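You operate a simulated robot arm through the tools that you are given. There is no shell and no other tool. Be economical: measure what you need, move in short steps, check, and stop when the job is done.

You are at the controls of a simulated two-armed robot. One attempt, no reset.

## Task
Brush plate 95 in the teal holder, lay film on it and roll it down.
Fine: black brush, put back; film with the green tab; park the roller carriage again. Set down upright: black brush.

The check looks at the end state, three seconds after you hand in, the way a careful person would. Anything else that was tipped, shoved, dropped, spilled or broken makes it a failure.

## Robot
Two 7-joint arms with fingered hands on one trunk, on a base that drives. Base frame: it is fixed to the floor where the robot stands at the start and does not move with it; the origin is under the middle of the robot, x ahead of it, y to its left, z up; the surface under the hand at the start is at about z = 850. Units: mm, rad, N and s.
The left shoulder is at the start at [20, 123, 1287], the right one opposite. With the tool pointing down near the work surface each hand reaches from about 100 to 460 mm from the robot's upright axis, wherever it stands, measured 20 degrees to its own side. Places, roughly: bed of the teal holder [400, -200, 900]; black roller carriage [400, 0, 900]; film with green tab (8x6x3 cm) [300, 400, 1000]; film with pink tab (8x6x3 cm) [300, 500, 1000]; white roller [400, 0, 900]. Payload 2.4 kg a hand.
Tool frame (each hand has its own): the origin (TCP) lies between the finger pads and is the grasp point; the fingertips stand 17 mm ahead of it; z points along the fingers, y is the line along which they close. Largest opening 88 mm; the body of the gripper starts 47 mm behind the TCP. The gripper is a hand of 3 fingers: y runs from the thumb to the fingers, the wrist lies at [0, 0, -165] in the tool frame, and closing takes about 1.5 s.
Orientation is that of the tool frame in the base frame, as a unit quaternion [w, x, y, z]. With the fingers straight down and closing along the base's y, the tool's x points along the base's -x, its y along +y and its z along -z.

## Interface
- The arms move only by the tool step_arm. It takes "left_deltas", "right_deltas" or both (then of equal length, played together; a hand with none holds still); each is a list of rows, each a list of 3 entries, a list of its own where there are three numbers: the opening, from 0 (shut) to 1 (fully open), then the shift along the base's x, y, z in units of 20 mm (1.0 is 20 mm), then the turn, a rotation vector about the base's x, y, z in units of 5 degrees (1.0 is 5 degrees). In form: [[hand, [tx, ty, tz], [wx, wy, wz]], ...]. A call has 1 to 8 rows; each row shifts and turns the commanded pose from where the row before left it. A call with a number of a shift or a turn outside -1 to 1 is refused whole. Each row takes 0.2 s and may step no farther than 50 mm and 0.15 rad from the row before; otherwise, or with a gripper value out of range, the whole call is refused. A pose out of reach is approached as far as the arm can. The call stops where the force on the tool passes 90 N (or 10 N more than at its start, if that is more) or the arm is blocked; 0.2 s more then pass. Each finger travels about 45 mm/s and halts on what it meets, pressing with about 31 N; the grip force reading is that of the motor and also rises with nothing between the fingers. The clock runs only during rows and for 0.2 s after the last one: add rows that do not move to give the fingers time. The reply holds the time, the measured pose of the TCP, the force on the tool along the base axes, the opening and the grip force, in the units named above and with some noise, with the torque about the TCP (base axes, N m) and any sound that the robot's microphone picked up.
- Cameras (640 x 400 px; columns grow to the right, rows downward): "scene" is now at [49.6, 13.4, 1733.6]; the picture's right is [0.19, -0.98, -0.00], its down [-0.80, -0.15, -0.58] and it looks along [0.57, 0.11, -0.82] (base axes); focal length 279 px, centre (320, 200). "left" rides on the left gripper at [-52, 4, -66] in its tool frame; the picture's right is [-0.08, -1.00, 0.00], its down [0.78, -0.07, -0.62] and it looks along [0.62, -0.05, 0.78] (tool axes); focal length 243 px, centre (320, 200). "right" rides on the right gripper at [52, 4, -66] in its tool frame; the picture's right is [-0.08, 1.00, 0.00], its down [-0.78, -0.07, -0.62] and it looks along [-0.62, -0.05, 0.78] (tool axes); focal length 243 px, centre (320, 200). There is no depth. A picture from a camera that has moved, and an enlarged one, comes with that camera's place and axes in the base frame and with its lens.
- grab_frame(camera): a new picture of that camera. The clock stands still meanwhile.
- slide_trunk(by): slides the trunk up (or, below 0, down) by that many mm; the arms and the scene camera ride with it, the base frame stays. It gives what a move gives, with no picture.
- roll_base(legs): drives the robot by 1 to 6 legs, each [ahead, left, turn to the left] in mm, mm and rad, along the robot's own axes; the way and the turn of a leg run together, so that a leg with both is an arc; at most 1500 mm and 3.142 rad a leg. The arms and the cameras ride along, it lands a little off, and it stops where it bumps. It gives what a move gives.
- set_grasp(shape, hand): the hand has 3 fingers and takes this shape, open, in about a second: jaw (thumb against the fingers, like two jaws); tri (thumb and two fingers); tip (a fingertip pinch); poke (one finger out to press); point (the index stretched); flat (the hand flat); cup (the hand cupped); fist (a fist). The gripper value then closes the fingers along that shape, each until it touches; the sizes above hold for jaw. It gives what a move gives, with no picture.
- aim_head(pan, tilt): turns the head with the scene camera to pan (to the left, within 2.094 rad either way) and tilt (down, from -0.506 to 1.204), counted from straight ahead of the robot. It gives what a move gives.
- close_up(camera, box): a new picture of the part [left, top, right, bottom] of that camera's present view, enlarged. The clock stands still meanwhile.
- hand_in(): hands the job in; it is judged then, once.

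Go step by step. Nothing tells you exact positions but the pictures and the camera data: compare them with the known pose of the tool, close in by small moves and look again before you grip or let go. The budget is 120 turns and 108 pictures, counting those below and the enlarged ones. Unless the task says otherwise, let go and move clear before handing in.

The tools are called after "Request:" as a command line: name --argument value ..., lists and objects as JSON in quotes. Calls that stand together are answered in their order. step_arm: Moves the arms, as the interface text tells. Its arguments: {"type":"object","properties":{"left_deltas":{"type":"array"},"right_deltas":{"type":"array"}},"required":[]} The other tools are called the same way: slide_trunk (by) slides the trunk up or down; set_grasp (shape, hand) gives the hand a shape; roll_base (legs) drives the base; aim_head (pan, tilt) turns the head that bears the scene camera; grab_frame (camera) takes a picture; close_up (camera, box) takes an enlarged picture of a part of a camera's view; hand_in () hands the job in.

At the start:

```text
t: 0.0
left_ee_pos: [374.1, 111.5, 1289.9]
left_tool_rot: [0.001, 0.0, 1.0, 0.001]
left_force: [0.3, -0.2, -0.1]
left_wrist_torque: [0.02, -0.01, 0.02]
left_gripper_width: 87.9
left_gripper_force: 0.0
left_shape: jaw
right_ee_pos: [245.1, -126.2, 1293.6]
right_tool_rot: [0.0, 0.0, 1.0, 0.0]
right_force: [1.0, -0.2, 0.1]
right_wrist_torque: [0.0, -0.02, 0.01]
right_gripper_width: 87.8
right_gripper_force: 0.2
right_shape: jaw
trunk travel left (down, up): [-500.0, 330.0]
robot x, y, heading: [2.5, -1.6, 0.001]
head pan, tilt: [0.19, 0.953]
```

scene: 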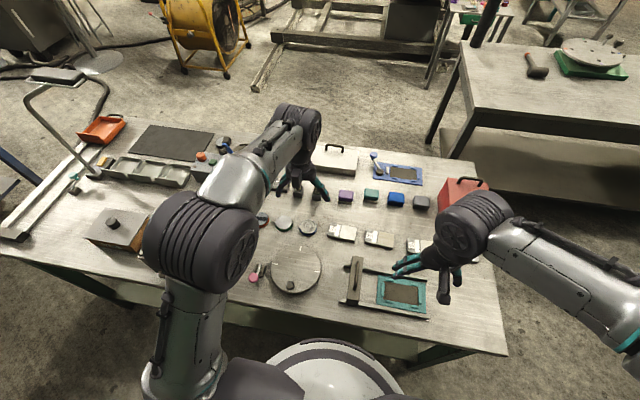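
right: 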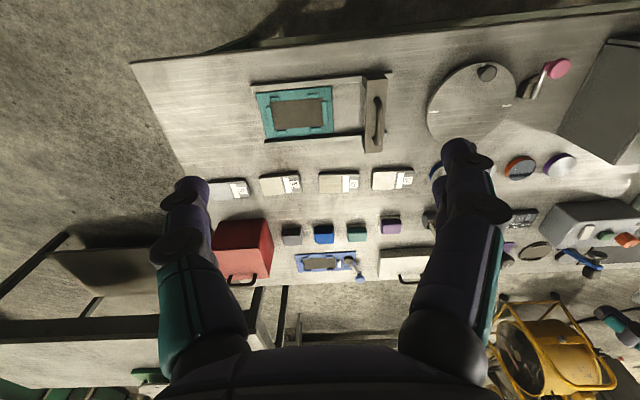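
left: 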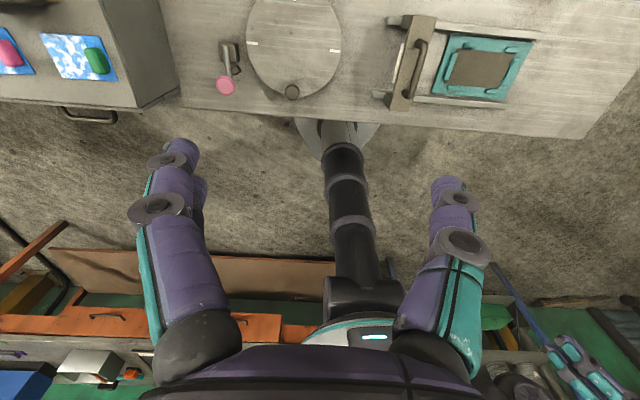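

I see a table with the teal holder, the roller carriage, a row of plates and several coloured items. I'll look closer to identify them before moving.

Request:
close_up --camera "scene" --box '[240, 130, 500, 330]'

Request:
close_up --camera "right" --box '[180, 50, 440, 300]'

Request:
close_up --camera "scene" --box '[0, 60, 260, 260]'

Request:
close_up --camera "left" --box '[0, 0, 640, 140]'

```text
2.00 times, centred on (370, 230) of scene
camera zoom: at [49.6, 13.4, 1733.6], right [0.19, -0.98, 0.0], down [-0.8, -0.15, -0.58], along [0.57, 0.11, -0.82], focal length 558 px, centre (220, 140)
```

zoom: 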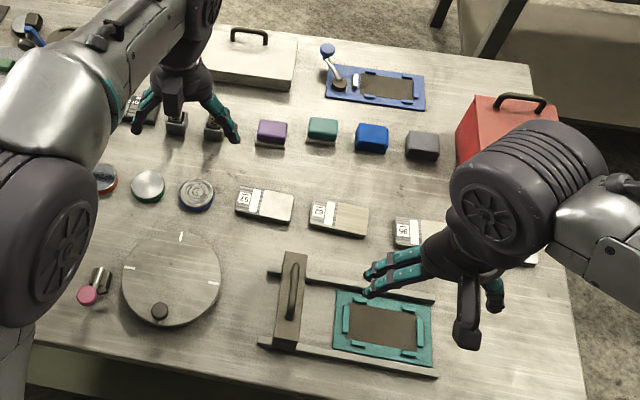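

```text
1.60 times, centred on (310, 175) of right
camera zoom: at [194.0, -122.9, 1361.6], right [0.08, 1.0, 0.0], down [0.78, -0.07, 0.62], along [0.62, -0.05, -0.78], focal length 388 px, centre (336, 240)
```

zoom: 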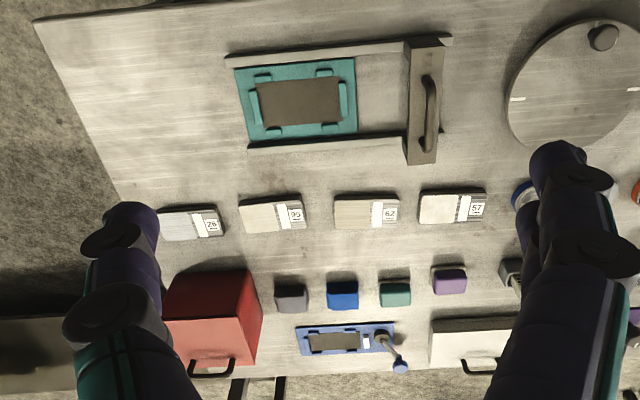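

```text
2.00 times, centred on (130, 160) of scene
camera zoom: at [49.6, 13.4, 1733.6], right [0.19, -0.98, 0.0], down [-0.8, -0.15, -0.58], along [0.57, 0.11, -0.82], focal length 558 px, centre (700, 280)
```

zoom: 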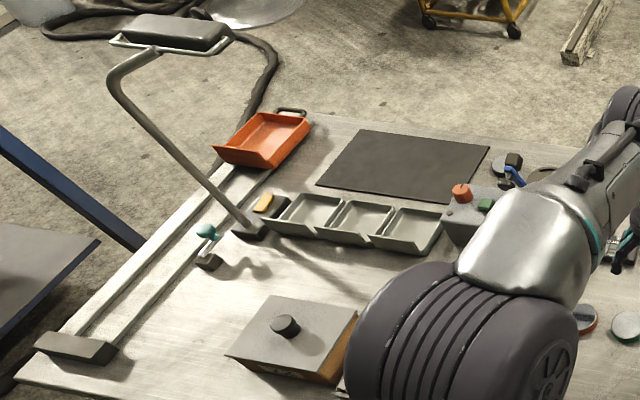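

```text
1.00 times, centred on (320, 70) of left (not enlarged: the box is as wide or as high as the picture)
camera zoom: at [426.6, 115.3, 1356.6], right [0.08, -1.0, 0.0], down [-0.78, -0.07, 0.62], along [-0.62, -0.05, -0.78], focal length 243 px, centre (320, 330)
```

zoom: 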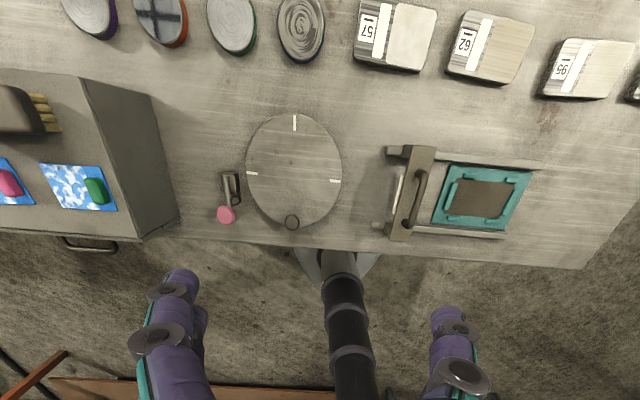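

Plate 95 is the third in the row. I still need to find the brushes and see the films on the box on the left, so I'll aim the head there.

Request:
aim_head --pan 0.9 --tilt 0.85

Request:
step_arm --left_deltas '[[1, [-1, 1, 1], [0, 0, 0]], [1, [-1, 1, 1], [0, 0, 0]], [1, [-1, 1, 1], [0, 0, 0]], [1, [-1, 1, 0], [0, 0, 0]], [1, [-1, 1, 0], [0, 0, 0]], [1, [0, 1, 0], [0, 0, 0]], [1, [0, 1, 0], [0, 0, 0]], [1, [0, 1, 0], [0, 0, 0]]]'

Request:
grab_frame --camera "scene"

Request:
grab_frame --camera "left"

```text
t: 1.1
left_ee_pos: [372.8, 111.2, 1289.9]
left_tool_rot: [0.0, 0.001, 1.0, 0.0]
left_force: [-0.6, -0.3, -0.5]
left_wrist_torque: [0.03, -0.01, -0.01]
left_gripper_width: 88.0
left_gripper_force: 0.0
left_shape: jaw
right_ee_pos: [245.7, -127.6, 1293.6]
right_tool_rot: [0.0, 0.0, 1.0, 0.001]
right_force: [-0.2, 0.0, -0.1]
right_wrist_torque: [0.02, 0.03, 0.01]
right_gripper_width: 87.8
right_gripper_force: 0.1
right_shape: jaw
trunk travel left (down, up): [-500.0, 330.0]
robot x, y, heading: [0.4, 2.7, -0.002]
head pan, tilt: [0.901, 0.85]
```

```text
t: 2.9
left_ee_pos: [274.4, 271.1, 1349.4]
left_tool_rot: [-0.001, 0.0, 1.0, 0.001]
left_force: [0.3, -0.7, -0.5]
left_wrist_torque: [0.01, 0.0, 0.01]
left_gripper_width: 87.9
left_gripper_force: 0.1
left_shape: jaw
right_ee_pos: [244.3, -127.2, 1292.8]
right_tool_rot: [-0.001, 0.0, 1.0, 0.001]
right_force: [0.0, 0.3, 0.0]
right_wrist_torque: [0.02, -0.01, -0.03]
right_gripper_width: 87.8
right_gripper_force: 0.1
right_shape: jaw
trunk travel left (down, up): [-500.0, 330.0]
robot x, y, heading: [1.4, 1.9, -0.0]
head pan, tilt: [0.901, 0.85]
```

```text
100 pictures are left
camera scene: at [27.0, 61.6, 1741.3], right [0.78, -0.62, 0.0], down [-0.47, -0.59, -0.66], along [0.41, 0.52, -0.75], focal length 279 px, centre (320, 200)
```

scene: 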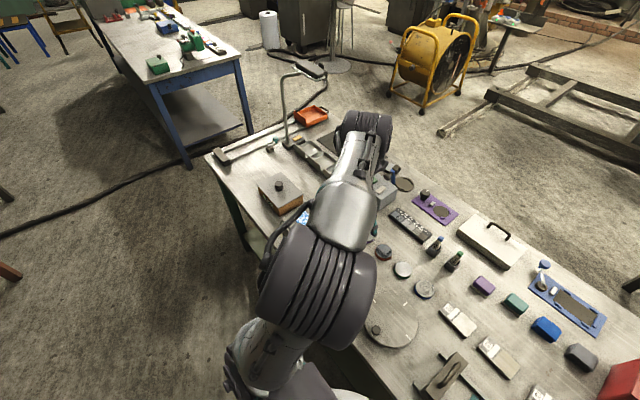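

```text
99 pictures are left
camera left: at [327.5, 275.4, 1416.9], right [0.08, -1.0, 0.0], down [-0.78, -0.07, 0.62], along [-0.62, -0.05, -0.78], focal length 243 px, centre (320, 200)
```

left: 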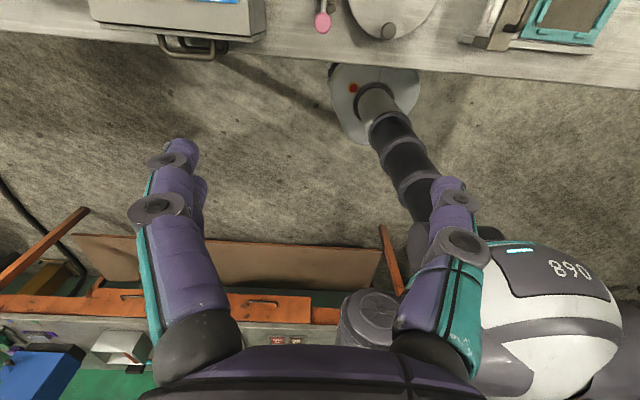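

The left arm hides the box with the films. I'll move the left hand ahead and to the left so its own camera looks back over that box.

Request:
step_arm --left_deltas '[[1, [1, 1, 0], [0, 0, 0]], [1, [1, 1, 0], [0, 0, 0]], [1, [1, 1, 0], [0, 0, 0]], [1, [1, 1, 0], [0, 0, 0]], [1, [1, 1, 0], [0, 0, 0]], [1, [1, 1, 0], [0, 0, 0]], [1, [1, 0, 0], [0, 0, 0]]]'

Request:
grab_frame --camera "left"

Request:
grab_frame --camera "scene"

```text
t: 4.5
left_ee_pos: [379.4, 386.0, 1335.5]
left_tool_rot: [-0.001, 0.0, 1.0, 0.0]
left_force: [-0.3, -0.8, -0.1]
left_wrist_torque: [-0.02, 0.0, 0.02]
left_gripper_width: 88.0
left_gripper_force: 0.0
left_shape: jaw
left hand out of reach, approached as far as the arm can: row 6, 7
right_ee_pos: [244.8, -126.1, 1294.4]
right_tool_rot: [0.0, 0.0, 1.0, 0.0]
right_force: [0.7, 0.2, 0.0]
right_wrist_torque: [0.01, 0.04, 0.02]
right_gripper_width: 88.1
right_gripper_force: 0.1
right_shape: jaw
trunk travel left (down, up): [-500.0, 330.0]
robot x, y, heading: [3.1, 0.7, -0.0]
head pan, tilt: [0.901, 0.85]
```

```text
98 pictures are left
camera left: at [432.0, 389.1, 1401.9], right [0.08, -1.0, 0.0], down [-0.78, -0.07, 0.62], along [-0.62, -0.05, -0.78], focal length 243 px, centre (320, 200)
```

left: 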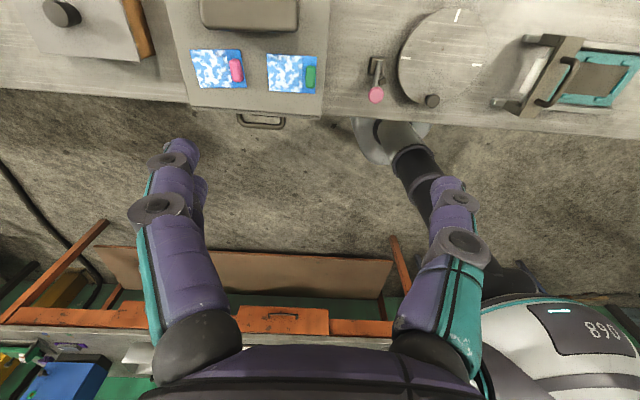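

```text
97 pictures are left
camera scene: at [27.6, 61.2, 1741.3], right [0.78, -0.62, 0.0], down [-0.47, -0.59, -0.66], along [0.41, 0.52, -0.75], focal length 279 px, centre (320, 200)
```

scene: 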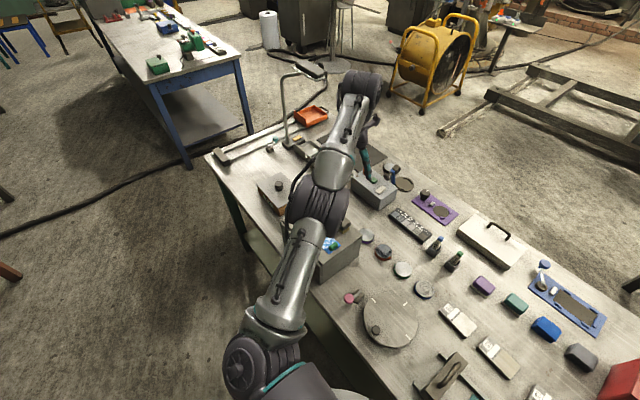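

Films with pink and green tabs are found on the box. Now I'll search for the black brush by zooming.

Request:
close_up --camera "scene" --box '[380, 160, 620, 310]'

Request:
close_up --camera "scene" --box '[200, 60, 420, 300]'

Request:
close_up --camera "left" --box '[170, 0, 490, 130]'

```text
2.67 times, centred on (500, 235) of scene
camera zoom: at [27.6, 61.2, 1741.3], right [0.78, -0.62, 0.0], down [-0.47, -0.59, -0.66], along [0.41, 0.52, -0.75], focal length 744 px, centre (-160, 107)
```

zoom: 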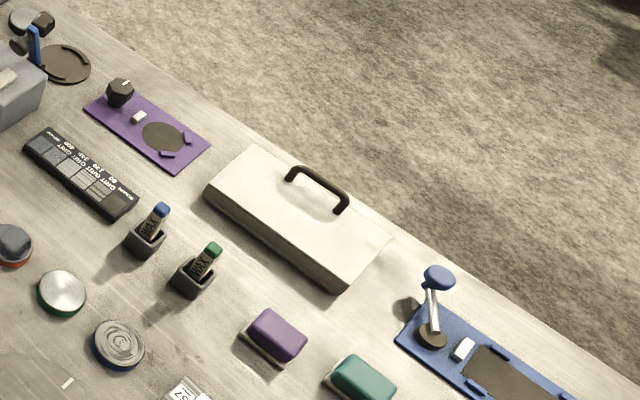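

```text
1.67 times, centred on (310, 180) of scene
camera zoom: at [27.6, 61.2, 1741.3], right [0.78, -0.62, 0.0], down [-0.47, -0.59, -0.66], along [0.41, 0.52, -0.75], focal length 465 px, centre (337, 233)
```

zoom: 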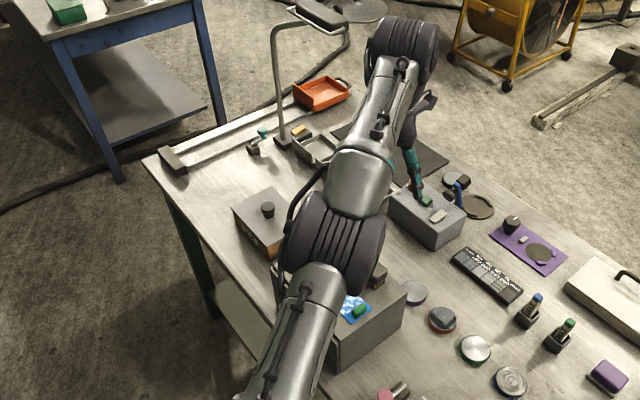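

```text
2.00 times, centred on (330, 65) of left
camera zoom: at [432.0, 389.1, 1401.9], right [0.08, -1.0, 0.0], down [-0.78, -0.07, 0.62], along [-0.62, -0.05, -0.78], focal length 485 px, centre (300, 470)
```

zoom: 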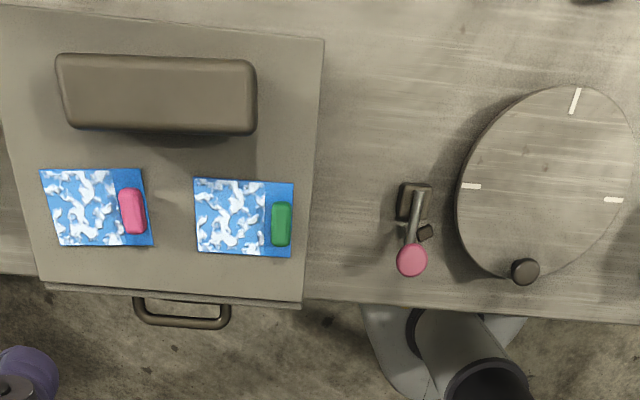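

On the box lies a dark rounded body that could be a brush with yellow bristles. I'll pull the left arm back and look at it and the items near the trays.

Request:
step_arm --left_deltas '[[1, [-1, -1, 0], [0, 0, 0]], [1, [-1, -1, 0], [0, 0, 0]], [1, [-1, -1, 0], [0, 0, 0]], [1, [-1, -1, 0], [0, 0, 0]], [1, [-1, -1, 0], [0, 0, 0]], [1, [-1, -1, 0], [0, 0, 0]], [1, [-1, -1, 0], [0, 0, 0]], [1, [-1, -1, 0], [0, 0, 0]]]'

Request:
step_arm --left_deltas '[[1, [0, -1, 0], [0, 0, 0]], [1, [0, -1, 0], [0, 0, 0]], [1, [0, -1, 0], [0, 0, 0]], [1, [0, -1, 0], [0, 0, 0]], [1, [0, -1, 0], [0, 0, 0]]]'

Request:
aim_head --pan 1.0 --tilt 0.85

Request:
grab_frame --camera "scene"

```text
t: 6.3
left_ee_pos: [245.5, 253.4, 1336.8]
left_tool_rot: [0.0, 0.001, 1.0, -0.001]
left_force: [-0.5, -0.5, -0.7]
left_wrist_torque: [0.01, -0.01, 0.0]
left_gripper_width: 87.8
left_gripper_force: 0.0
left_shape: jaw
left hand out of reach, approached as far as the arm can: row 7, 8
right_ee_pos: [245.5, -127.3, 1294.3]
right_tool_rot: [0.0, 0.0, 1.0, 0.0]
right_force: [-0.2, -0.3, 0.1]
right_wrist_torque: [-0.01, -0.01, -0.02]
right_gripper_width: 87.8
right_gripper_force: 0.0
right_shape: jaw
trunk travel left (down, up): [-500.0, 330.0]
robot x, y, heading: [1.6, 1.2, -0.001]
head pan, tilt: [0.901, 0.85]
```

```text
t: 7.5
left_ee_pos: [291.4, 179.2, 1336.6]
left_tool_rot: [0.001, -0.001, 1.0, 0.001]
left_force: [0.9, -0.8, -0.4]
left_wrist_torque: [-0.03, 0.01, 0.01]
left_gripper_width: 87.9
left_gripper_force: 0.1
left_shape: jaw
left hand out of reach, approached as far as the arm can: row 1, 2, 3, 4, 5
right_ee_pos: [245.1, -127.3, 1294.1]
right_tool_rot: [0.0, 0.0, 1.0, 0.0]
right_force: [-0.5, 0.1, -0.2]
right_wrist_torque: [-0.03, 0.04, -0.01]
right_gripper_width: 87.9
right_gripper_force: 0.0
right_shape: jaw
trunk travel left (down, up): [-500.0, 330.0]
robot x, y, heading: [1.9, -1.9, 0.006]
head pan, tilt: [0.901, 0.85]
```

```text
t: 8.1
left_ee_pos: [291.6, 180.4, 1335.9]
left_tool_rot: [0.0, 0.0, 1.0, 0.001]
left_force: [-0.9, 0.3, 0.2]
left_wrist_torque: [-0.02, 0.0, 0.0]
left_gripper_width: 87.7
left_gripper_force: 0.0
left_shape: jaw
right_ee_pos: [244.2, -126.9, 1294.5]
right_tool_rot: [0.0, 0.0, 1.0, 0.0]
right_force: [0.0, 0.0, 0.0]
right_wrist_torque: [0.02, 0.03, 0.01]
right_gripper_width: 88.2
right_gripper_force: 0.2
right_shape: jaw
trunk travel left (down, up): [-500.0, 330.0]
robot x, y, heading: [0.1, -0.3, -0.001]
head pan, tilt: [1.0, 0.85]
```

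```text
93 pictures are left
camera scene: at [20.6, 65.5, 1741.3], right [0.84, -0.54, 0.0], down [-0.41, -0.63, -0.66], along [0.36, 0.56, -0.75], focal length 279 px, centre (320, 200)
```

scene: 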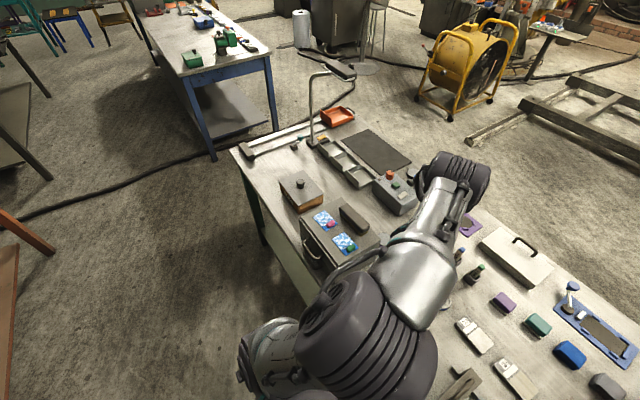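

Request:
close_up --camera "scene" --box '[270, 160, 400, 290]'

Request:
close_up --camera "right" --box '[430, 60, 640, 300]'

Request:
close_up --camera "right" --box '[230, 180, 420, 290]'

```text
3.08 times, centred on (335, 225) of scene
camera zoom: at [20.6, 65.5, 1741.3], right [0.84, -0.54, 0.0], down [-0.41, -0.63, -0.66], along [0.36, 0.56, -0.75], focal length 858 px, centre (274, 123)
```

zoom: 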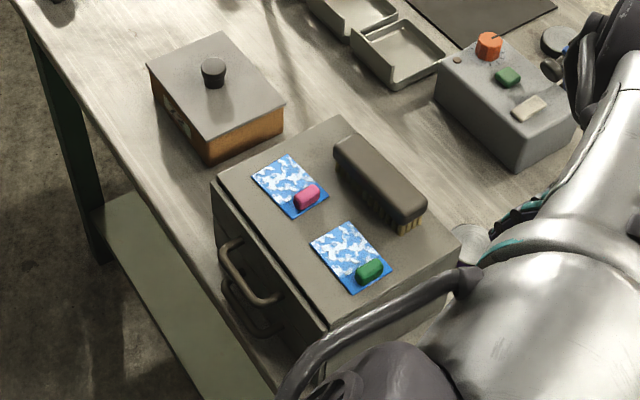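

```text
1.67 times, centred on (535, 180) of right
camera zoom: at [193.9, -122.9, 1361.6], right [0.08, 1.0, 0.0], down [0.78, -0.07, 0.62], along [0.62, -0.05, -0.78], focal length 404 px, centre (-38, 233)
```

zoom: 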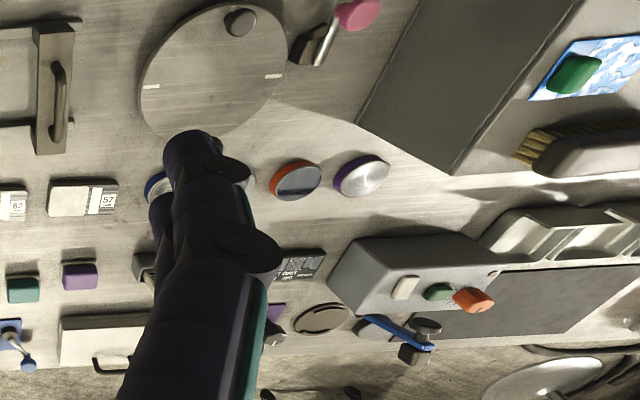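

```text
3.37 times, centred on (325, 235) of right
camera zoom: at [193.9, -122.9, 1361.6], right [0.08, 1.0, 0.0], down [0.78, -0.07, 0.62], along [0.62, -0.05, -0.78], focal length 817 px, centre (303, 82)
```

zoom: 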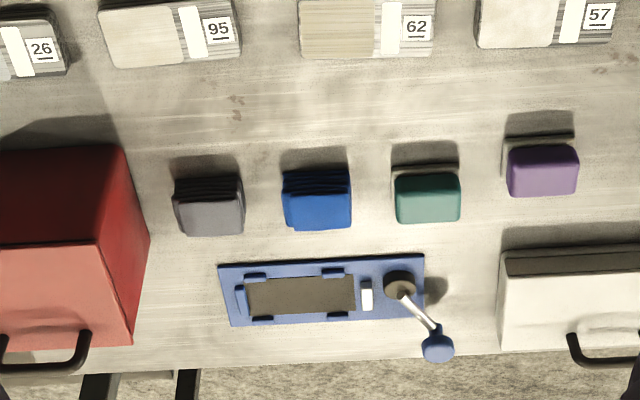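

The black brush is the bristled one on the drawer cabinet (about x 420, y 475), the green‑tab film is at about (348, 427, 997), and plate 95 is at about (533, -249), beyond the present reach. I'll drive a little right and ahead.

Request:
roll_base --legs '[[0, -130, 0], [60, 0, 0]]'

Request:
aim_head --pan 0.0 --tilt 0.95

Request:
grab_frame --camera "scene"

Request:
grab_frame --camera "left"

```text
t: 10.1
left_ee_pos: [340.0, 50.3, 1335.8]
left_tool_rot: [0.001, 0.0, 1.0, 0.0]
left_force: [-0.5, -0.6, 0.1]
left_wrist_torque: [-0.04, -0.02, -0.01]
left_gripper_width: 87.9
left_gripper_force: 0.0
left_shape: jaw
right_ee_pos: [294.5, -257.5, 1294.7]
right_tool_rot: [0.001, 0.001, 1.0, 0.0]
right_force: [0.1, 1.0, -0.4]
right_wrist_torque: [-0.01, -0.02, 0.01]
right_gripper_width: 87.8
right_gripper_force: 0.1
right_shape: jaw
trunk travel left (down, up): [-500.0, 330.0]
robot x, y, heading: [49.6, -130.5, -0.002]
head pan, tilt: [1.0, 0.85]
stopped in leg 2: the robot was blocked; the commanded pose is now the measured one
```

```text
t: 11.4
left_ee_pos: [342.4, 49.7, 1334.6]
left_tool_rot: [-0.001, 0.0, 1.0, 0.001]
left_force: [0.7, 0.1, -0.8]
left_wrist_torque: [0.01, -0.01, 0.01]
left_gripper_width: 87.9
left_gripper_force: 0.1
left_shape: jaw
right_ee_pos: [298.4, -257.2, 1293.6]
right_tool_rot: [0.0, 0.0, 1.0, 0.0]
right_force: [-0.1, 0.2, 0.1]
right_wrist_torque: [0.04, 0.03, -0.01]
right_gripper_width: 88.0
right_gripper_force: 0.1
right_shape: jaw
trunk travel left (down, up): [-500.0, 330.0]
robot x, y, heading: [50.4, -130.7, -0.001]
head pan, tilt: [0.0, 0.949]
```

```text
89 pictures are left
camera scene: at [102.7, -130.5, 1733.8], right [0.0, -1.0, 0.0], down [-0.81, 0.0, -0.58], along [0.58, 0.0, -0.81], focal length 279 px, centre (320, 200)
```

scene: 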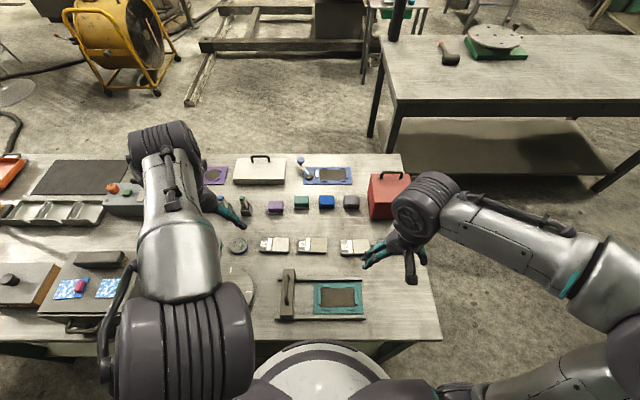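

```text
88 pictures are left
camera left: at [395.2, 54.5, 1402.8], right [0.09, -1.0, 0.0], down [-0.78, -0.07, 0.62], along [-0.62, -0.05, -0.78], focal length 243 px, centre (320, 200)
```

left: 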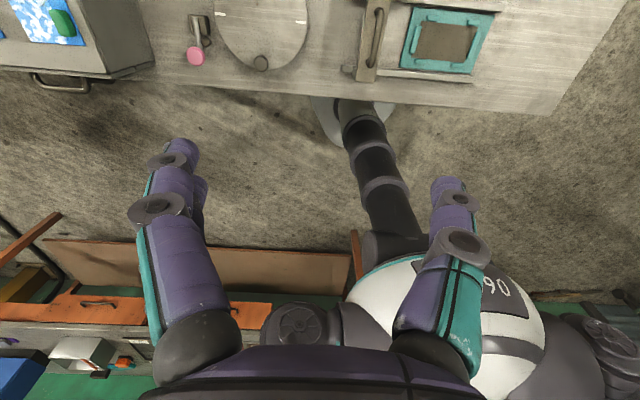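

Blocked at x = 50 (base against the under-shelf), so I'll lower the trunk to gain reach. Then I'll turn the right hand to close along x for plate 95's short side.

Request:
slide_trunk --by -140

Request:
step_arm --right_deltas '[[1, [0.5, 0, 0], [0, 0, 1]], [1, [0.5, 0, 0], [0, 0, 1]], [1, [0.5, 0, 0], [0, 0, 1]], [1, [0.5, 0, 0], [0, 0, 1]], [1, [0.5, 0, 0], [0, 0, 1]], [1, [0.5, 0, 0], [0, 0, 1]], [1, [0.5, 0, 0], [0, 0, 1]], [1, [0.5, 0, 0], [0, 0, 1]]]'

Request:
step_arm --right_deltas '[[1, [0.5, 0, 0], [0, 0, 1]], [1, [0.5, 0, 0], [0, 0, 1]], [1, [0.5, 0, 0], [0, 0, 1]], [1, [0.5, 0, 0], [0, 0, 1]], [1, [0.5, 0, 0], [0, 0, 1]], [1, [0.5, 0, 0], [0, 0, 1]], [1, [0.5, 0, 0], [0, 0, 1]], [1, [0.5, 0, 0], [0, 0, 1]]]'

```text
t: 13.1
left_ee_pos: [340.8, 49.6, 1194.6]
left_tool_rot: [-0.001, 0.0, 1.0, 0.0]
left_force: [0.5, 0.6, -0.5]
left_wrist_torque: [0.0, -0.01, -0.02]
left_gripper_width: 87.8
left_gripper_force: 0.1
left_shape: jaw
right_ee_pos: [296.5, -257.8, 1154.2]
right_tool_rot: [0.001, -0.001, 1.0, 0.0]
right_force: [0.8, 0.8, 0.4]
right_wrist_torque: [0.0, -0.02, 0.03]
right_gripper_width: 88.2
right_gripper_force: 0.2
right_shape: jaw
trunk travel left (down, up): [-360.0, 470.0]
robot x, y, heading: [52.6, -133.9, -0.002]
head pan, tilt: [0.0, 0.949]
```

```text
t: 14.9
left_ee_pos: [343.3, 51.1, 1196.0]
left_tool_rot: [0.0, 0.0, 1.0, 0.001]
left_force: [0.0, 0.7, 0.5]
left_wrist_torque: [0.01, 0.02, 0.01]
left_gripper_width: 88.1
left_gripper_force: 0.0
left_shape: jaw
right_ee_pos: [376.8, -257.2, 1153.2]
right_tool_rot: [0.0, -0.343, 0.939, 0.0]
right_force: [0.3, -0.9, 0.0]
right_wrist_torque: [0.0, -0.01, 0.02]
right_gripper_width: 87.7
right_gripper_force: 0.1
right_shape: jaw
trunk travel left (down, up): [-360.0, 470.0]
robot x, y, heading: [51.2, -129.8, 0.001]
head pan, tilt: [0.0, 0.949]
```

```text
t: 16.7
left_ee_pos: [341.6, 49.7, 1194.5]
left_tool_rot: [-0.001, 0.0, 1.0, 0.0]
left_force: [0.2, 0.9, -0.7]
left_wrist_torque: [-0.01, 0.01, 0.0]
left_gripper_width: 87.9
left_gripper_force: 0.0
left_shape: jaw
right_ee_pos: [455.9, -256.8, 1153.8]
right_tool_rot: [0.0, -0.643, 0.766, -0.001]
right_force: [0.1, 0.1, -0.5]
right_wrist_torque: [0.0, -0.03, -0.04]
right_gripper_width: 87.9
right_gripper_force: 0.0
right_shape: jaw
trunk travel left (down, up): [-360.0, 470.0]
robot x, y, heading: [53.4, -128.1, 0.001]
head pan, tilt: [0.0, 0.949]
```

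The turn works; two more steps finish the 90°. Then I'll approach above plate 95 and look.

Request:
step_arm --right_deltas '[[1, [0.5, 0, -1], [0, 0, 1]], [1, [0.5, 0, -1], [0, 0, 1]], [1, [0.5, 0, -1], [0, 0, 0]], [1, [0.5, 0, -1], [0, 0, 0]], [1, [0.5, 0, -1], [0, 0, 0]], [1, [0.5, 0, -1], [0, 0, 0]]]'

Request:
grab_frame --camera "right"

Request:
close_up --camera "scene" --box '[220, 160, 460, 310]'

```text
t: 18.1
left_ee_pos: [342.8, 49.7, 1195.2]
left_tool_rot: [0.0, 0.0, 1.0, 0.0]
left_force: [0.4, -0.5, 0.7]
left_wrist_torque: [0.02, -0.01, 0.03]
left_gripper_width: 87.9
left_gripper_force: 0.1
left_shape: jaw
right_ee_pos: [518.7, -256.4, 1032.0]
right_tool_rot: [0.0, 0.708, -0.707, 0.001]
right_force: [-0.6, 0.1, 0.3]
right_wrist_torque: [-0.01, -0.02, -0.03]
right_gripper_width: 87.8
right_gripper_force: 0.1
right_shape: jaw
trunk travel left (down, up): [-360.0, 470.0]
robot x, y, heading: [57.6, -123.9, 0.004]
head pan, tilt: [0.0, 0.949]
```

```text
87 pictures are left
camera right: at [515.4, -308.4, 1100.4], right [-1.0, 0.08, 0.0], down [0.07, 0.78, 0.62], along [0.05, 0.62, -0.78], focal length 243 px, centre (320, 200)
```

right: 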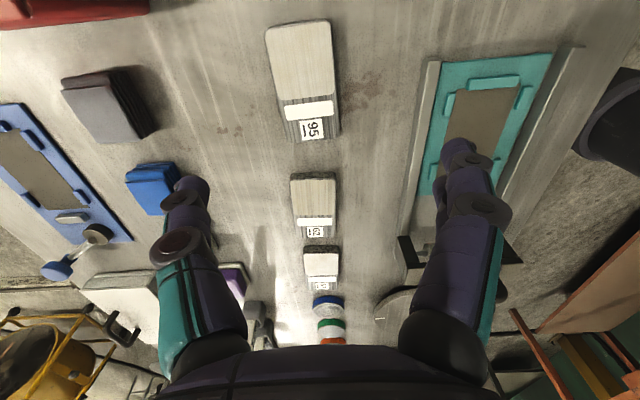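

```text
2.67 times, centred on (340, 235) of scene
camera zoom: at [103.0, -130.4, 1593.8], right [0.0, -1.0, 0.0], down [-0.81, 0.0, -0.58], along [0.58, 0.0, -0.81], focal length 744 px, centre (267, 107)
```

zoom: 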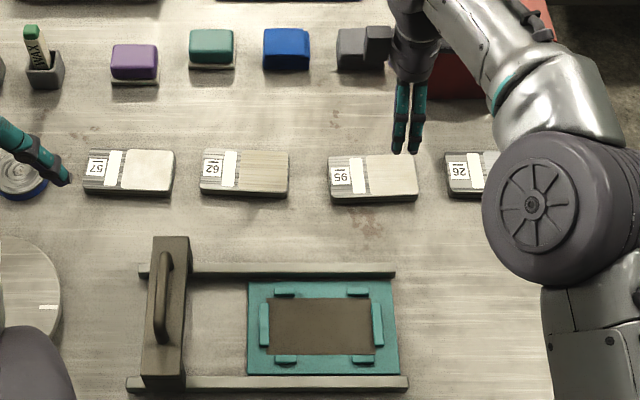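

Plate 95 is centred at about (532, -250), 98 × 52 mm, label toward +y. I'll line up and come down to just above it.

Request:
step_arm --right_deltas '[[1, [0.35, 0.15, -1], [0, 0, 0]], [1, [0.3, 0.15, -1], [0, 0, 0]], [1, [0, 0, -1], [0, 0, 0]], [1, [0, 0, -1], [0, 0, 0]], [1, [0, 0, -1], [0, 0, 0]], [1, [0, 0, -1], [0, 0, 0]], [1, [0, 0, 0], [0, 0, 0]]]'

Request:
grab_frame --camera "right"

Request:
close_up --camera "scene" --box '[290, 180, 450, 280]'

```text
t: 19.7
left_ee_pos: [342.7, 50.7, 1195.3]
left_tool_rot: [0.0, -0.001, 1.0, 0.0]
left_force: [0.3, -0.2, -0.2]
left_wrist_torque: [-0.01, 0.01, -0.01]
left_gripper_width: 87.7
left_gripper_force: 0.1
left_shape: jaw
right_ee_pos: [525.7, -252.0, 912.2]
right_tool_rot: [0.0, 0.707, -0.707, 0.0]
right_force: [0.7, -0.4, 0.3]
right_wrist_torque: [-0.01, 0.01, 0.01]
right_gripper_width: 88.1
right_gripper_force: 0.0
right_shape: jaw
right hand out of reach, approached as far as the arm can: row 6
trunk travel left (down, up): [-360.0, 470.0]
robot x, y, heading: [48.1, -130.6, 0.001]
head pan, tilt: [0.0, 0.949]
```

```text
85 pictures are left
camera right: at [522.0, -303.5, 980.2], right [-1.0, 0.08, 0.0], down [0.07, 0.78, 0.62], along [0.05, 0.62, -0.78], focal length 243 px, centre (320, 200)
```

right: 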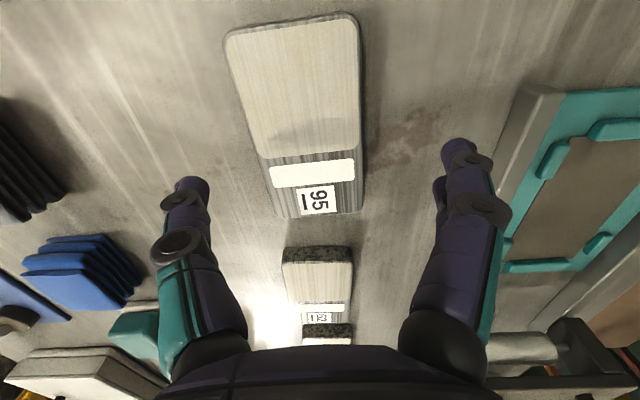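

```text
4.00 times, centred on (370, 230) of scene
camera zoom: at [102.7, -130.5, 1593.8], right [0.0, -1.0, 0.0], down [-0.81, 0.0, -0.58], along [0.58, 0.0, -0.81], focal length 1116 px, centre (120, 80)
```

zoom: 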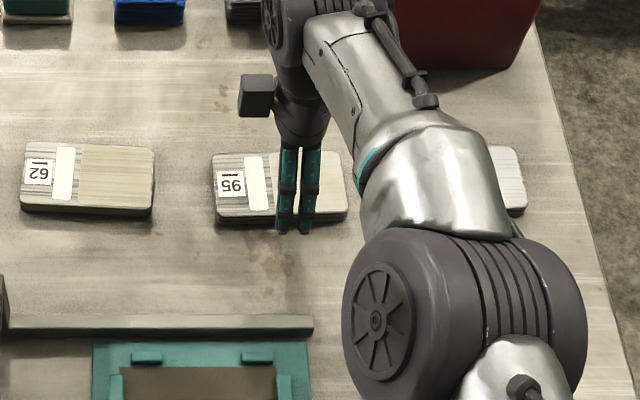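

The arm is near full stretch, so I'll lower the trunk a further 30 mm. The fingers straddle the plate with clearance, and then I'll centre in x.

Request:
slide_trunk --by -30

Request:
step_arm --right_deltas '[[1, [0.35, 0.1, 0], [0, 0, 0]], [1, [0, 0, 0], [0, 0, 0]]]'

Request:
grab_frame --camera "right"

```text
t: 20.4
left_ee_pos: [341.2, 50.4, 1165.5]
left_tool_rot: [0.0, 0.0, 1.0, 0.0]
left_force: [0.7, 0.0, -0.4]
left_wrist_torque: [-0.02, -0.01, 0.0]
left_gripper_width: 87.8
left_gripper_force: 0.0
left_shape: jaw
right_ee_pos: [525.9, -251.9, 882.6]
right_tool_rot: [-0.001, 0.707, -0.707, 0.0]
right_force: [0.4, 0.8, -0.4]
right_wrist_torque: [-0.01, 0.03, 0.04]
right_gripper_width: 87.8
right_gripper_force: 0.1
right_shape: jaw
trunk travel left (down, up): [-330.0, 500.0]
robot x, y, heading: [53.9, -131.9, -0.001]
head pan, tilt: [0.0, 0.949]
```

```text
t: 21.0
left_ee_pos: [341.3, 50.5, 1166.6]
left_tool_rot: [-0.001, 0.0, 1.0, 0.0]
left_force: [-0.5, 0.6, -0.7]
left_wrist_torque: [-0.03, -0.01, 0.01]
left_gripper_width: 87.9
left_gripper_force: 0.1
left_shape: jaw
right_ee_pos: [524.4, -250.9, 882.1]
right_tool_rot: [0.0, -0.707, 0.707, 0.0]
right_force: [-0.5, 0.3, 0.2]
right_wrist_torque: [-0.03, 0.01, -0.01]
right_gripper_width: 87.9
right_gripper_force: 0.0
right_shape: jaw
right hand out of reach, approached as far as the arm can: row 1
trunk travel left (down, up): [-330.0, 500.0]
robot x, y, heading: [47.2, -127.7, -0.003]
head pan, tilt: [0.0, 0.949]
```

```text
83 pictures are left
camera right: at [522.0, -303.5, 950.5], right [-1.0, 0.08, 0.0], down [0.07, 0.78, 0.62], along [0.05, 0.62, -0.78], focal length 243 px, centre (320, 200)
```

right: 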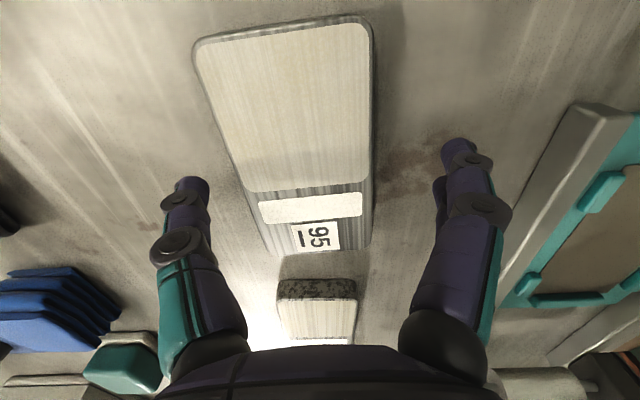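

The plate is between the fingers, slightly beyond centre. I'll lower 10 mm with the trunk and then close gently.

Request:
slide_trunk --by -10

Request:
step_arm --right_deltas '[[0.8, [0, 0, 0], [0, 0, 0]], [0.6, [0, 0, 0], [0, 0, 0]], [0.3, [0, 0, 0], [0, 0, 0]], [0.3, [0, 0, 0], [0, 0, 0]], [0.3, [0, 0, 0], [0, 0, 0]], [0.3, [0, 0, 0], [0, 0, 0]]]'

Request:
grab_frame --camera "right"

```text
t: 21.6
left_ee_pos: [343.2, 50.8, 1156.6]
left_tool_rot: [-0.001, 0.0, 1.0, 0.0]
left_force: [-0.2, 0.4, 0.6]
left_wrist_torque: [-0.01, 0.0, -0.02]
left_gripper_width: 88.0
left_gripper_force: 0.0
left_shape: jaw
right_ee_pos: [524.2, -250.9, 873.2]
right_tool_rot: [0.0, -0.707, 0.707, 0.0]
right_force: [-0.1, 0.2, 0.2]
right_wrist_torque: [-0.03, 0.0, 0.0]
right_gripper_width: 87.9
right_gripper_force: 0.1
right_shape: jaw
trunk travel left (down, up): [-320.0, 510.0]
robot x, y, heading: [50.5, -129.6, 0.002]
head pan, tilt: [0.0, 0.949]
```

```text
t: 23.0
left_ee_pos: [341.9, 50.2, 1155.8]
left_tool_rot: [0.0, 0.0, 1.0, -0.001]
left_force: [0.2, 0.2, 0.0]
left_wrist_torque: [-0.05, 0.0, -0.03]
left_gripper_width: 87.9
left_gripper_force: 0.1
left_shape: jaw
right_ee_pos: [524.6, -251.2, 872.7]
right_tool_rot: [-0.001, -0.706, 0.708, 0.0]
right_force: [0.4, -0.2, 0.0]
right_wrist_torque: [0.01, -0.02, 0.04]
right_gripper_width: 49.2
right_gripper_force: 31.2
right_shape: jaw
trunk travel left (down, up): [-320.0, 510.0]
robot x, y, heading: [50.5, -132.1, -0.001]
head pan, tilt: [0.0, 0.949]
```

```text
82 pictures are left
camera right: at [522.2, -303.5, 940.4], right [-1.0, 0.08, 0.0], down [0.07, 0.78, 0.62], along [0.05, 0.62, -0.78], focal length 243 px, centre (320, 200)
```

right: 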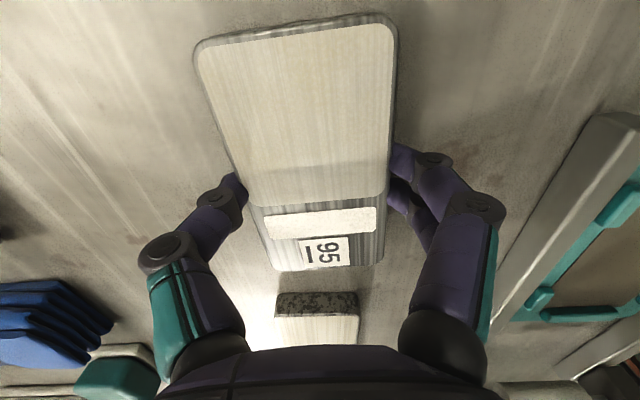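

The plate is gripped. I'll lift it, carry it above the teal holder and check the grip offset.

Request:
step_arm --right_deltas '[[0.3, [-0.1, 0, 0.5], [0, 0, 0]], [0.3, [-0.2, 0, 1], [0, 0, 0]], [0.3, [-0.5, 0, 1], [0, 0, 0]], [0.3, [-1, 0.3, 1], [0, 0, 0]], [0.3, [-1, 0.5, 0], [0, 0, 0]], [0.3, [-1, 0.5, 0], [0, 0, 0]], [0.3, [-1, 0.5, 0], [0, 0, 0]], [0.3, [-1, 0.5, 0], [0, 0, 0]]]'

Request:
step_arm --right_deltas '[[0.3, [-1, 0.5, 0], [0, 0, 0]], [0.3, [-1, 0.5, 0], [0, 0, 0]], [0.3, [-0.45, 0, 0], [0, 0, 0]], [0.3, [0, 0, 0], [0, 0, 0]]]'

Request:
grab_frame --camera "right"

Request:
close_up --camera "scene" --box '[250, 210, 410, 310]'

```text
t: 24.8
left_ee_pos: [342.2, 49.9, 1156.1]
left_tool_rot: [-0.001, 0.0, 1.0, 0.0]
left_force: [0.3, -0.6, 0.5]
left_wrist_torque: [0.02, 0.0, 0.0]
left_gripper_width: 87.8
left_gripper_force: 0.1
left_shape: jaw
right_ee_pos: [409.0, -203.0, 942.5]
right_tool_rot: [0.001, -0.707, 0.707, 0.0]
right_force: [0.0, -0.1, -7.0]
right_wrist_torque: [-0.01, -0.01, -0.01]
right_gripper_width: 49.0
right_gripper_force: 31.3
right_shape: jaw
trunk travel left (down, up): [-320.0, 510.0]
robot x, y, heading: [51.6, -132.4, 0.002]
head pan, tilt: [0.0, 0.949]
```

```text
t: 25.8
left_ee_pos: [342.4, 50.0, 1156.5]
left_tool_rot: [-0.001, 0.0, 1.0, 0.0]
left_force: [0.5, -0.5, -0.4]
left_wrist_torque: [-0.03, -0.02, -0.02]
left_gripper_width: 87.7
left_gripper_force: 0.1
left_shape: jaw
right_ee_pos: [360.1, -184.3, 943.1]
right_tool_rot: [0.0, -0.707, 0.707, 0.001]
right_force: [0.2, 0.0, -6.0]
right_wrist_torque: [0.0, 0.0, -0.01]
right_gripper_width: 48.9
right_gripper_force: 31.2
right_shape: jaw
trunk travel left (down, up): [-320.0, 510.0]
robot x, y, heading: [50.7, -129.2, -0.002]
head pan, tilt: [0.0, 0.949]
```

```text
81 pictures are left
camera right: at [356.9, -236.9, 1011.4], right [-1.0, 0.08, 0.0], down [0.07, 0.78, 0.62], along [0.05, 0.62, -0.78], focal length 243 px, centre (320, 200)
```

right: 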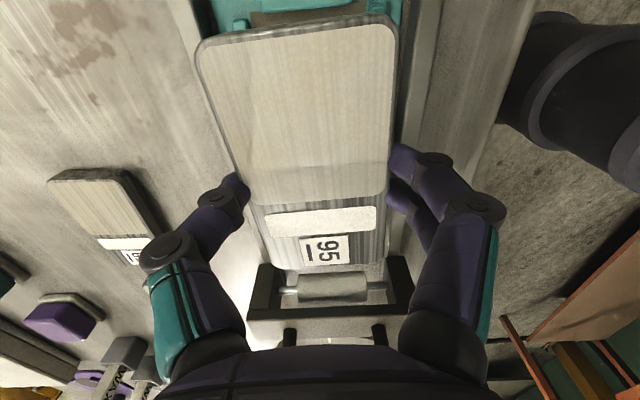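

```text
4.00 times, centred on (330, 260) of scene
camera zoom: at [103.1, -130.6, 1553.8], right [0.0, -1.0, 0.0], down [-0.81, 0.0, -0.58], along [0.58, 0.0, -0.81], focal length 1116 px, centre (280, -40)
```

zoom: 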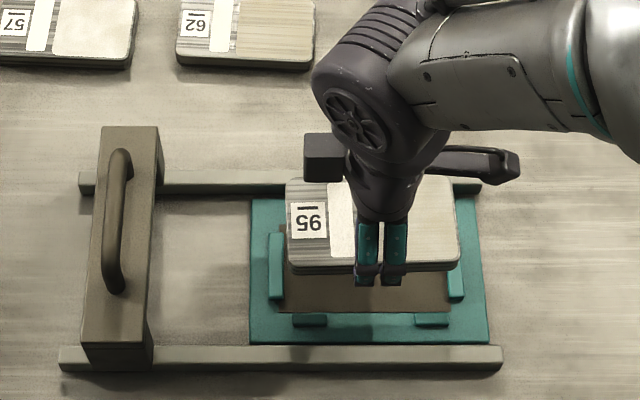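

The plate is aligned within about 1 mm over the recess (recess centre about 359, -185). I'll lower to just above it and check.

Request:
step_arm --right_deltas '[[0.3, [0, -0.05, -1], [0, 0, 0]], [0.3, [0, 0, -1], [0, 0, 0]], [0.3, [0, 0, -0.2], [0, 0, 0]], [0.3, [0, 0, 0], [0, 0, 0]]]'

Request:
close_up --camera "scene" --box '[270, 220, 400, 310]'

Request:
grab_frame --camera "right"

```text
t: 26.8
left_ee_pos: [342.1, 49.8, 1155.4]
left_tool_rot: [0.0, 0.0, 1.0, 0.0]
left_force: [-0.1, -0.2, 0.4]
left_wrist_torque: [-0.04, -0.02, -0.01]
left_gripper_width: 87.9
left_gripper_force: 0.1
left_shape: jaw
right_ee_pos: [358.3, -186.3, 899.6]
right_tool_rot: [-0.001, -0.707, 0.708, -0.001]
right_force: [0.4, 0.5, -5.8]
right_wrist_torque: [-0.01, 0.03, 0.01]
right_gripper_width: 49.0
right_gripper_force: 31.2
right_shape: jaw
trunk travel left (down, up): [-320.0, 510.0]
robot x, y, heading: [51.2, -134.9, -0.001]
head pan, tilt: [0.0, 0.949]
```

```text
4.44 times, centred on (335, 265) of scene
camera zoom: at [103.0, -130.6, 1553.8], right [0.0, -1.0, 0.0], down [-0.81, 0.0, -0.58], along [0.58, 0.0, -0.81], focal length 1240 px, centre (253, -89)
```

zoom: 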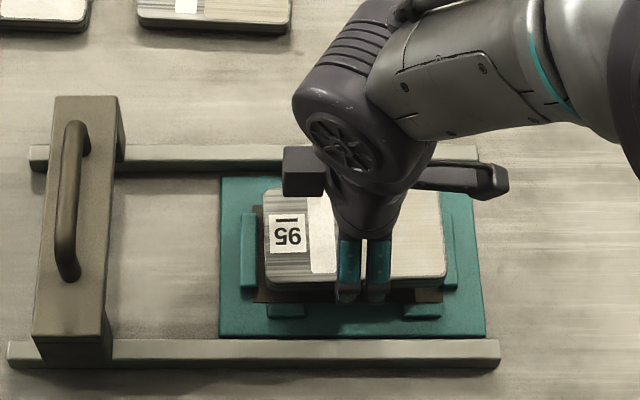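

```text
78 pictures are left
camera right: at [355.9, -239.3, 966.7], right [-1.0, 0.08, 0.0], down [0.07, 0.78, 0.62], along [0.05, 0.62, -0.78], focal length 243 px, centre (320, 200)
```

right: 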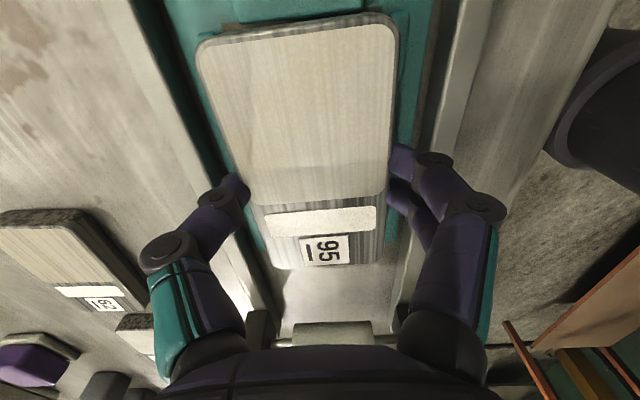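

The plate is a hair toward -y, so I'll nudge +1.5 mm and lower in small steps, watching the force.

Request:
step_arm --right_deltas '[[0.3, [0.04, 0.08, -0.2], [0, 0, 0]], [0.3, [0, 0, -0.25], [0, 0, 0]], [0.3, [0, 0, -0.2], [0, 0, 0]], [0.3, [0, 0, 0], [0, 0, 0]]]'

Request:
close_up --camera "scene" --box '[290, 230, 380, 290]'

```text
t: 27.8
left_ee_pos: [341.6, 50.1, 1155.0]
left_tool_rot: [-0.001, 0.0, 1.0, 0.0]
left_force: [0.2, -1.0, 1.5]
left_wrist_torque: [0.01, 0.02, -0.02]
left_gripper_width: 87.8
left_gripper_force: 0.0
left_shape: jaw
right_ee_pos: [360.4, -184.7, 885.6]
right_tool_rot: [0.0, -0.707, 0.708, 0.0]
right_force: [-0.6, -0.4, -5.6]
right_wrist_torque: [0.01, 0.01, -0.02]
right_gripper_width: 49.1
right_gripper_force: 31.4
right_shape: jaw
trunk travel left (down, up): [-320.0, 510.0]
robot x, y, heading: [54.2, -129.0, -0.005]
head pan, tilt: [0.0, 0.949]
```

```text
6.67 times, centred on (335, 260) of scene
camera zoom: at [103.0, -130.6, 1553.8], right [0.0, -1.0, 0.0], down [-0.81, 0.0, -0.58], along [0.58, 0.0, -0.81], focal length 1859 px, centre (220, -200)
```

zoom: 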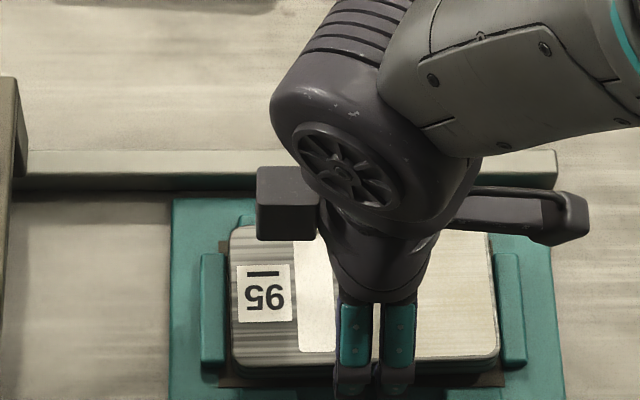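

Aligned. Continuing down gently.

Request:
step_arm --right_deltas '[[0.3, [0, 0.02, -0.15], [0, 0, 0]], [0.3, [0, 0, -0.15], [0, 0, 0]], [0.3, [0, 0, -0.1], [0, 0, 0]], [0.3, [0, 0, 0], [0, 0, 0]]]'

Request:
close_up --camera "scene" --box '[290, 230, 380, 290]'

```text
t: 28.8
left_ee_pos: [343.1, 50.6, 1155.8]
left_tool_rot: [-0.001, 0.0, 1.0, 0.0]
left_force: [0.3, 0.3, -0.5]
left_wrist_torque: [0.02, -0.03, 0.0]
left_gripper_width: 88.1
left_gripper_force: 0.1
left_shape: jaw
right_ee_pos: [360.0, -183.6, 878.6]
right_tool_rot: [-0.001, 0.707, -0.707, 0.0]
right_force: [-0.1, 0.1, -4.9]
right_wrist_torque: [-0.01, -0.01, 0.02]
right_gripper_width: 48.6
right_gripper_force: 30.9
right_shape: jaw
trunk travel left (down, up): [-320.0, 510.0]
robot x, y, heading: [53.6, -130.6, -0.0]
head pan, tilt: [0.0, 0.949]
```

```text
6.67 times, centred on (335, 260) of scene
camera zoom: at [102.9, -130.5, 1553.8], right [0.0, -1.0, 0.0], down [-0.81, 0.0, -0.58], along [0.58, 0.0, -0.81], focal length 1859 px, centre (220, -200)
```

zoom: 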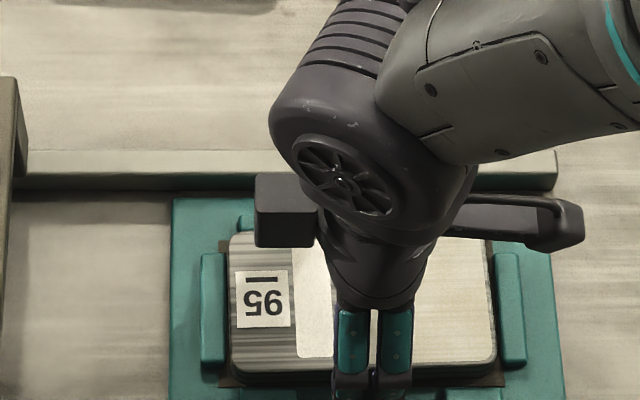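

Request:
step_arm --right_deltas '[[0.3, [0, -0.02, -0.1], [0, 0, 0]], [0.3, [0, 0, -0.1], [0, 0, 0]], [0.3, [0, 0, -0.1], [0, 0, 0]], [0.3, [0, 0, 0], [0, 0, 0]]]'

Request:
grab_frame --camera "right"

```text
t: 29.8
left_ee_pos: [340.4, 51.9, 1156.1]
left_tool_rot: [-0.001, 0.0, 1.0, -0.001]
left_force: [0.3, 0.3, 0.6]
left_wrist_torque: [0.01, 0.0, -0.03]
left_gripper_width: 87.9
left_gripper_force: 0.1
left_shape: jaw
right_ee_pos: [360.3, -185.1, 873.2]
right_tool_rot: [0.002, -0.707, 0.707, -0.001]
right_force: [-0.3, 0.3, 43.2]
right_wrist_torque: [0.03, -0.05, 0.03]
right_gripper_width: 47.5
right_gripper_force: 30.6
right_shape: jaw
trunk travel left (down, up): [-320.0, 510.0]
robot x, y, heading: [49.6, -131.6, -0.001]
head pan, tilt: [0.0, 0.949]
```

```text
75 pictures are left
camera right: at [356.1, -236.5, 940.5], right [-1.0, 0.08, 0.0], down [0.06, 0.78, 0.62], along [0.06, 0.62, -0.78], focal length 243 px, centre (320, 200)
```

right: 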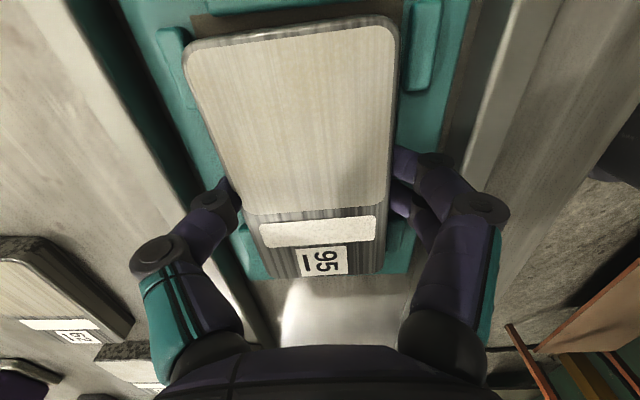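

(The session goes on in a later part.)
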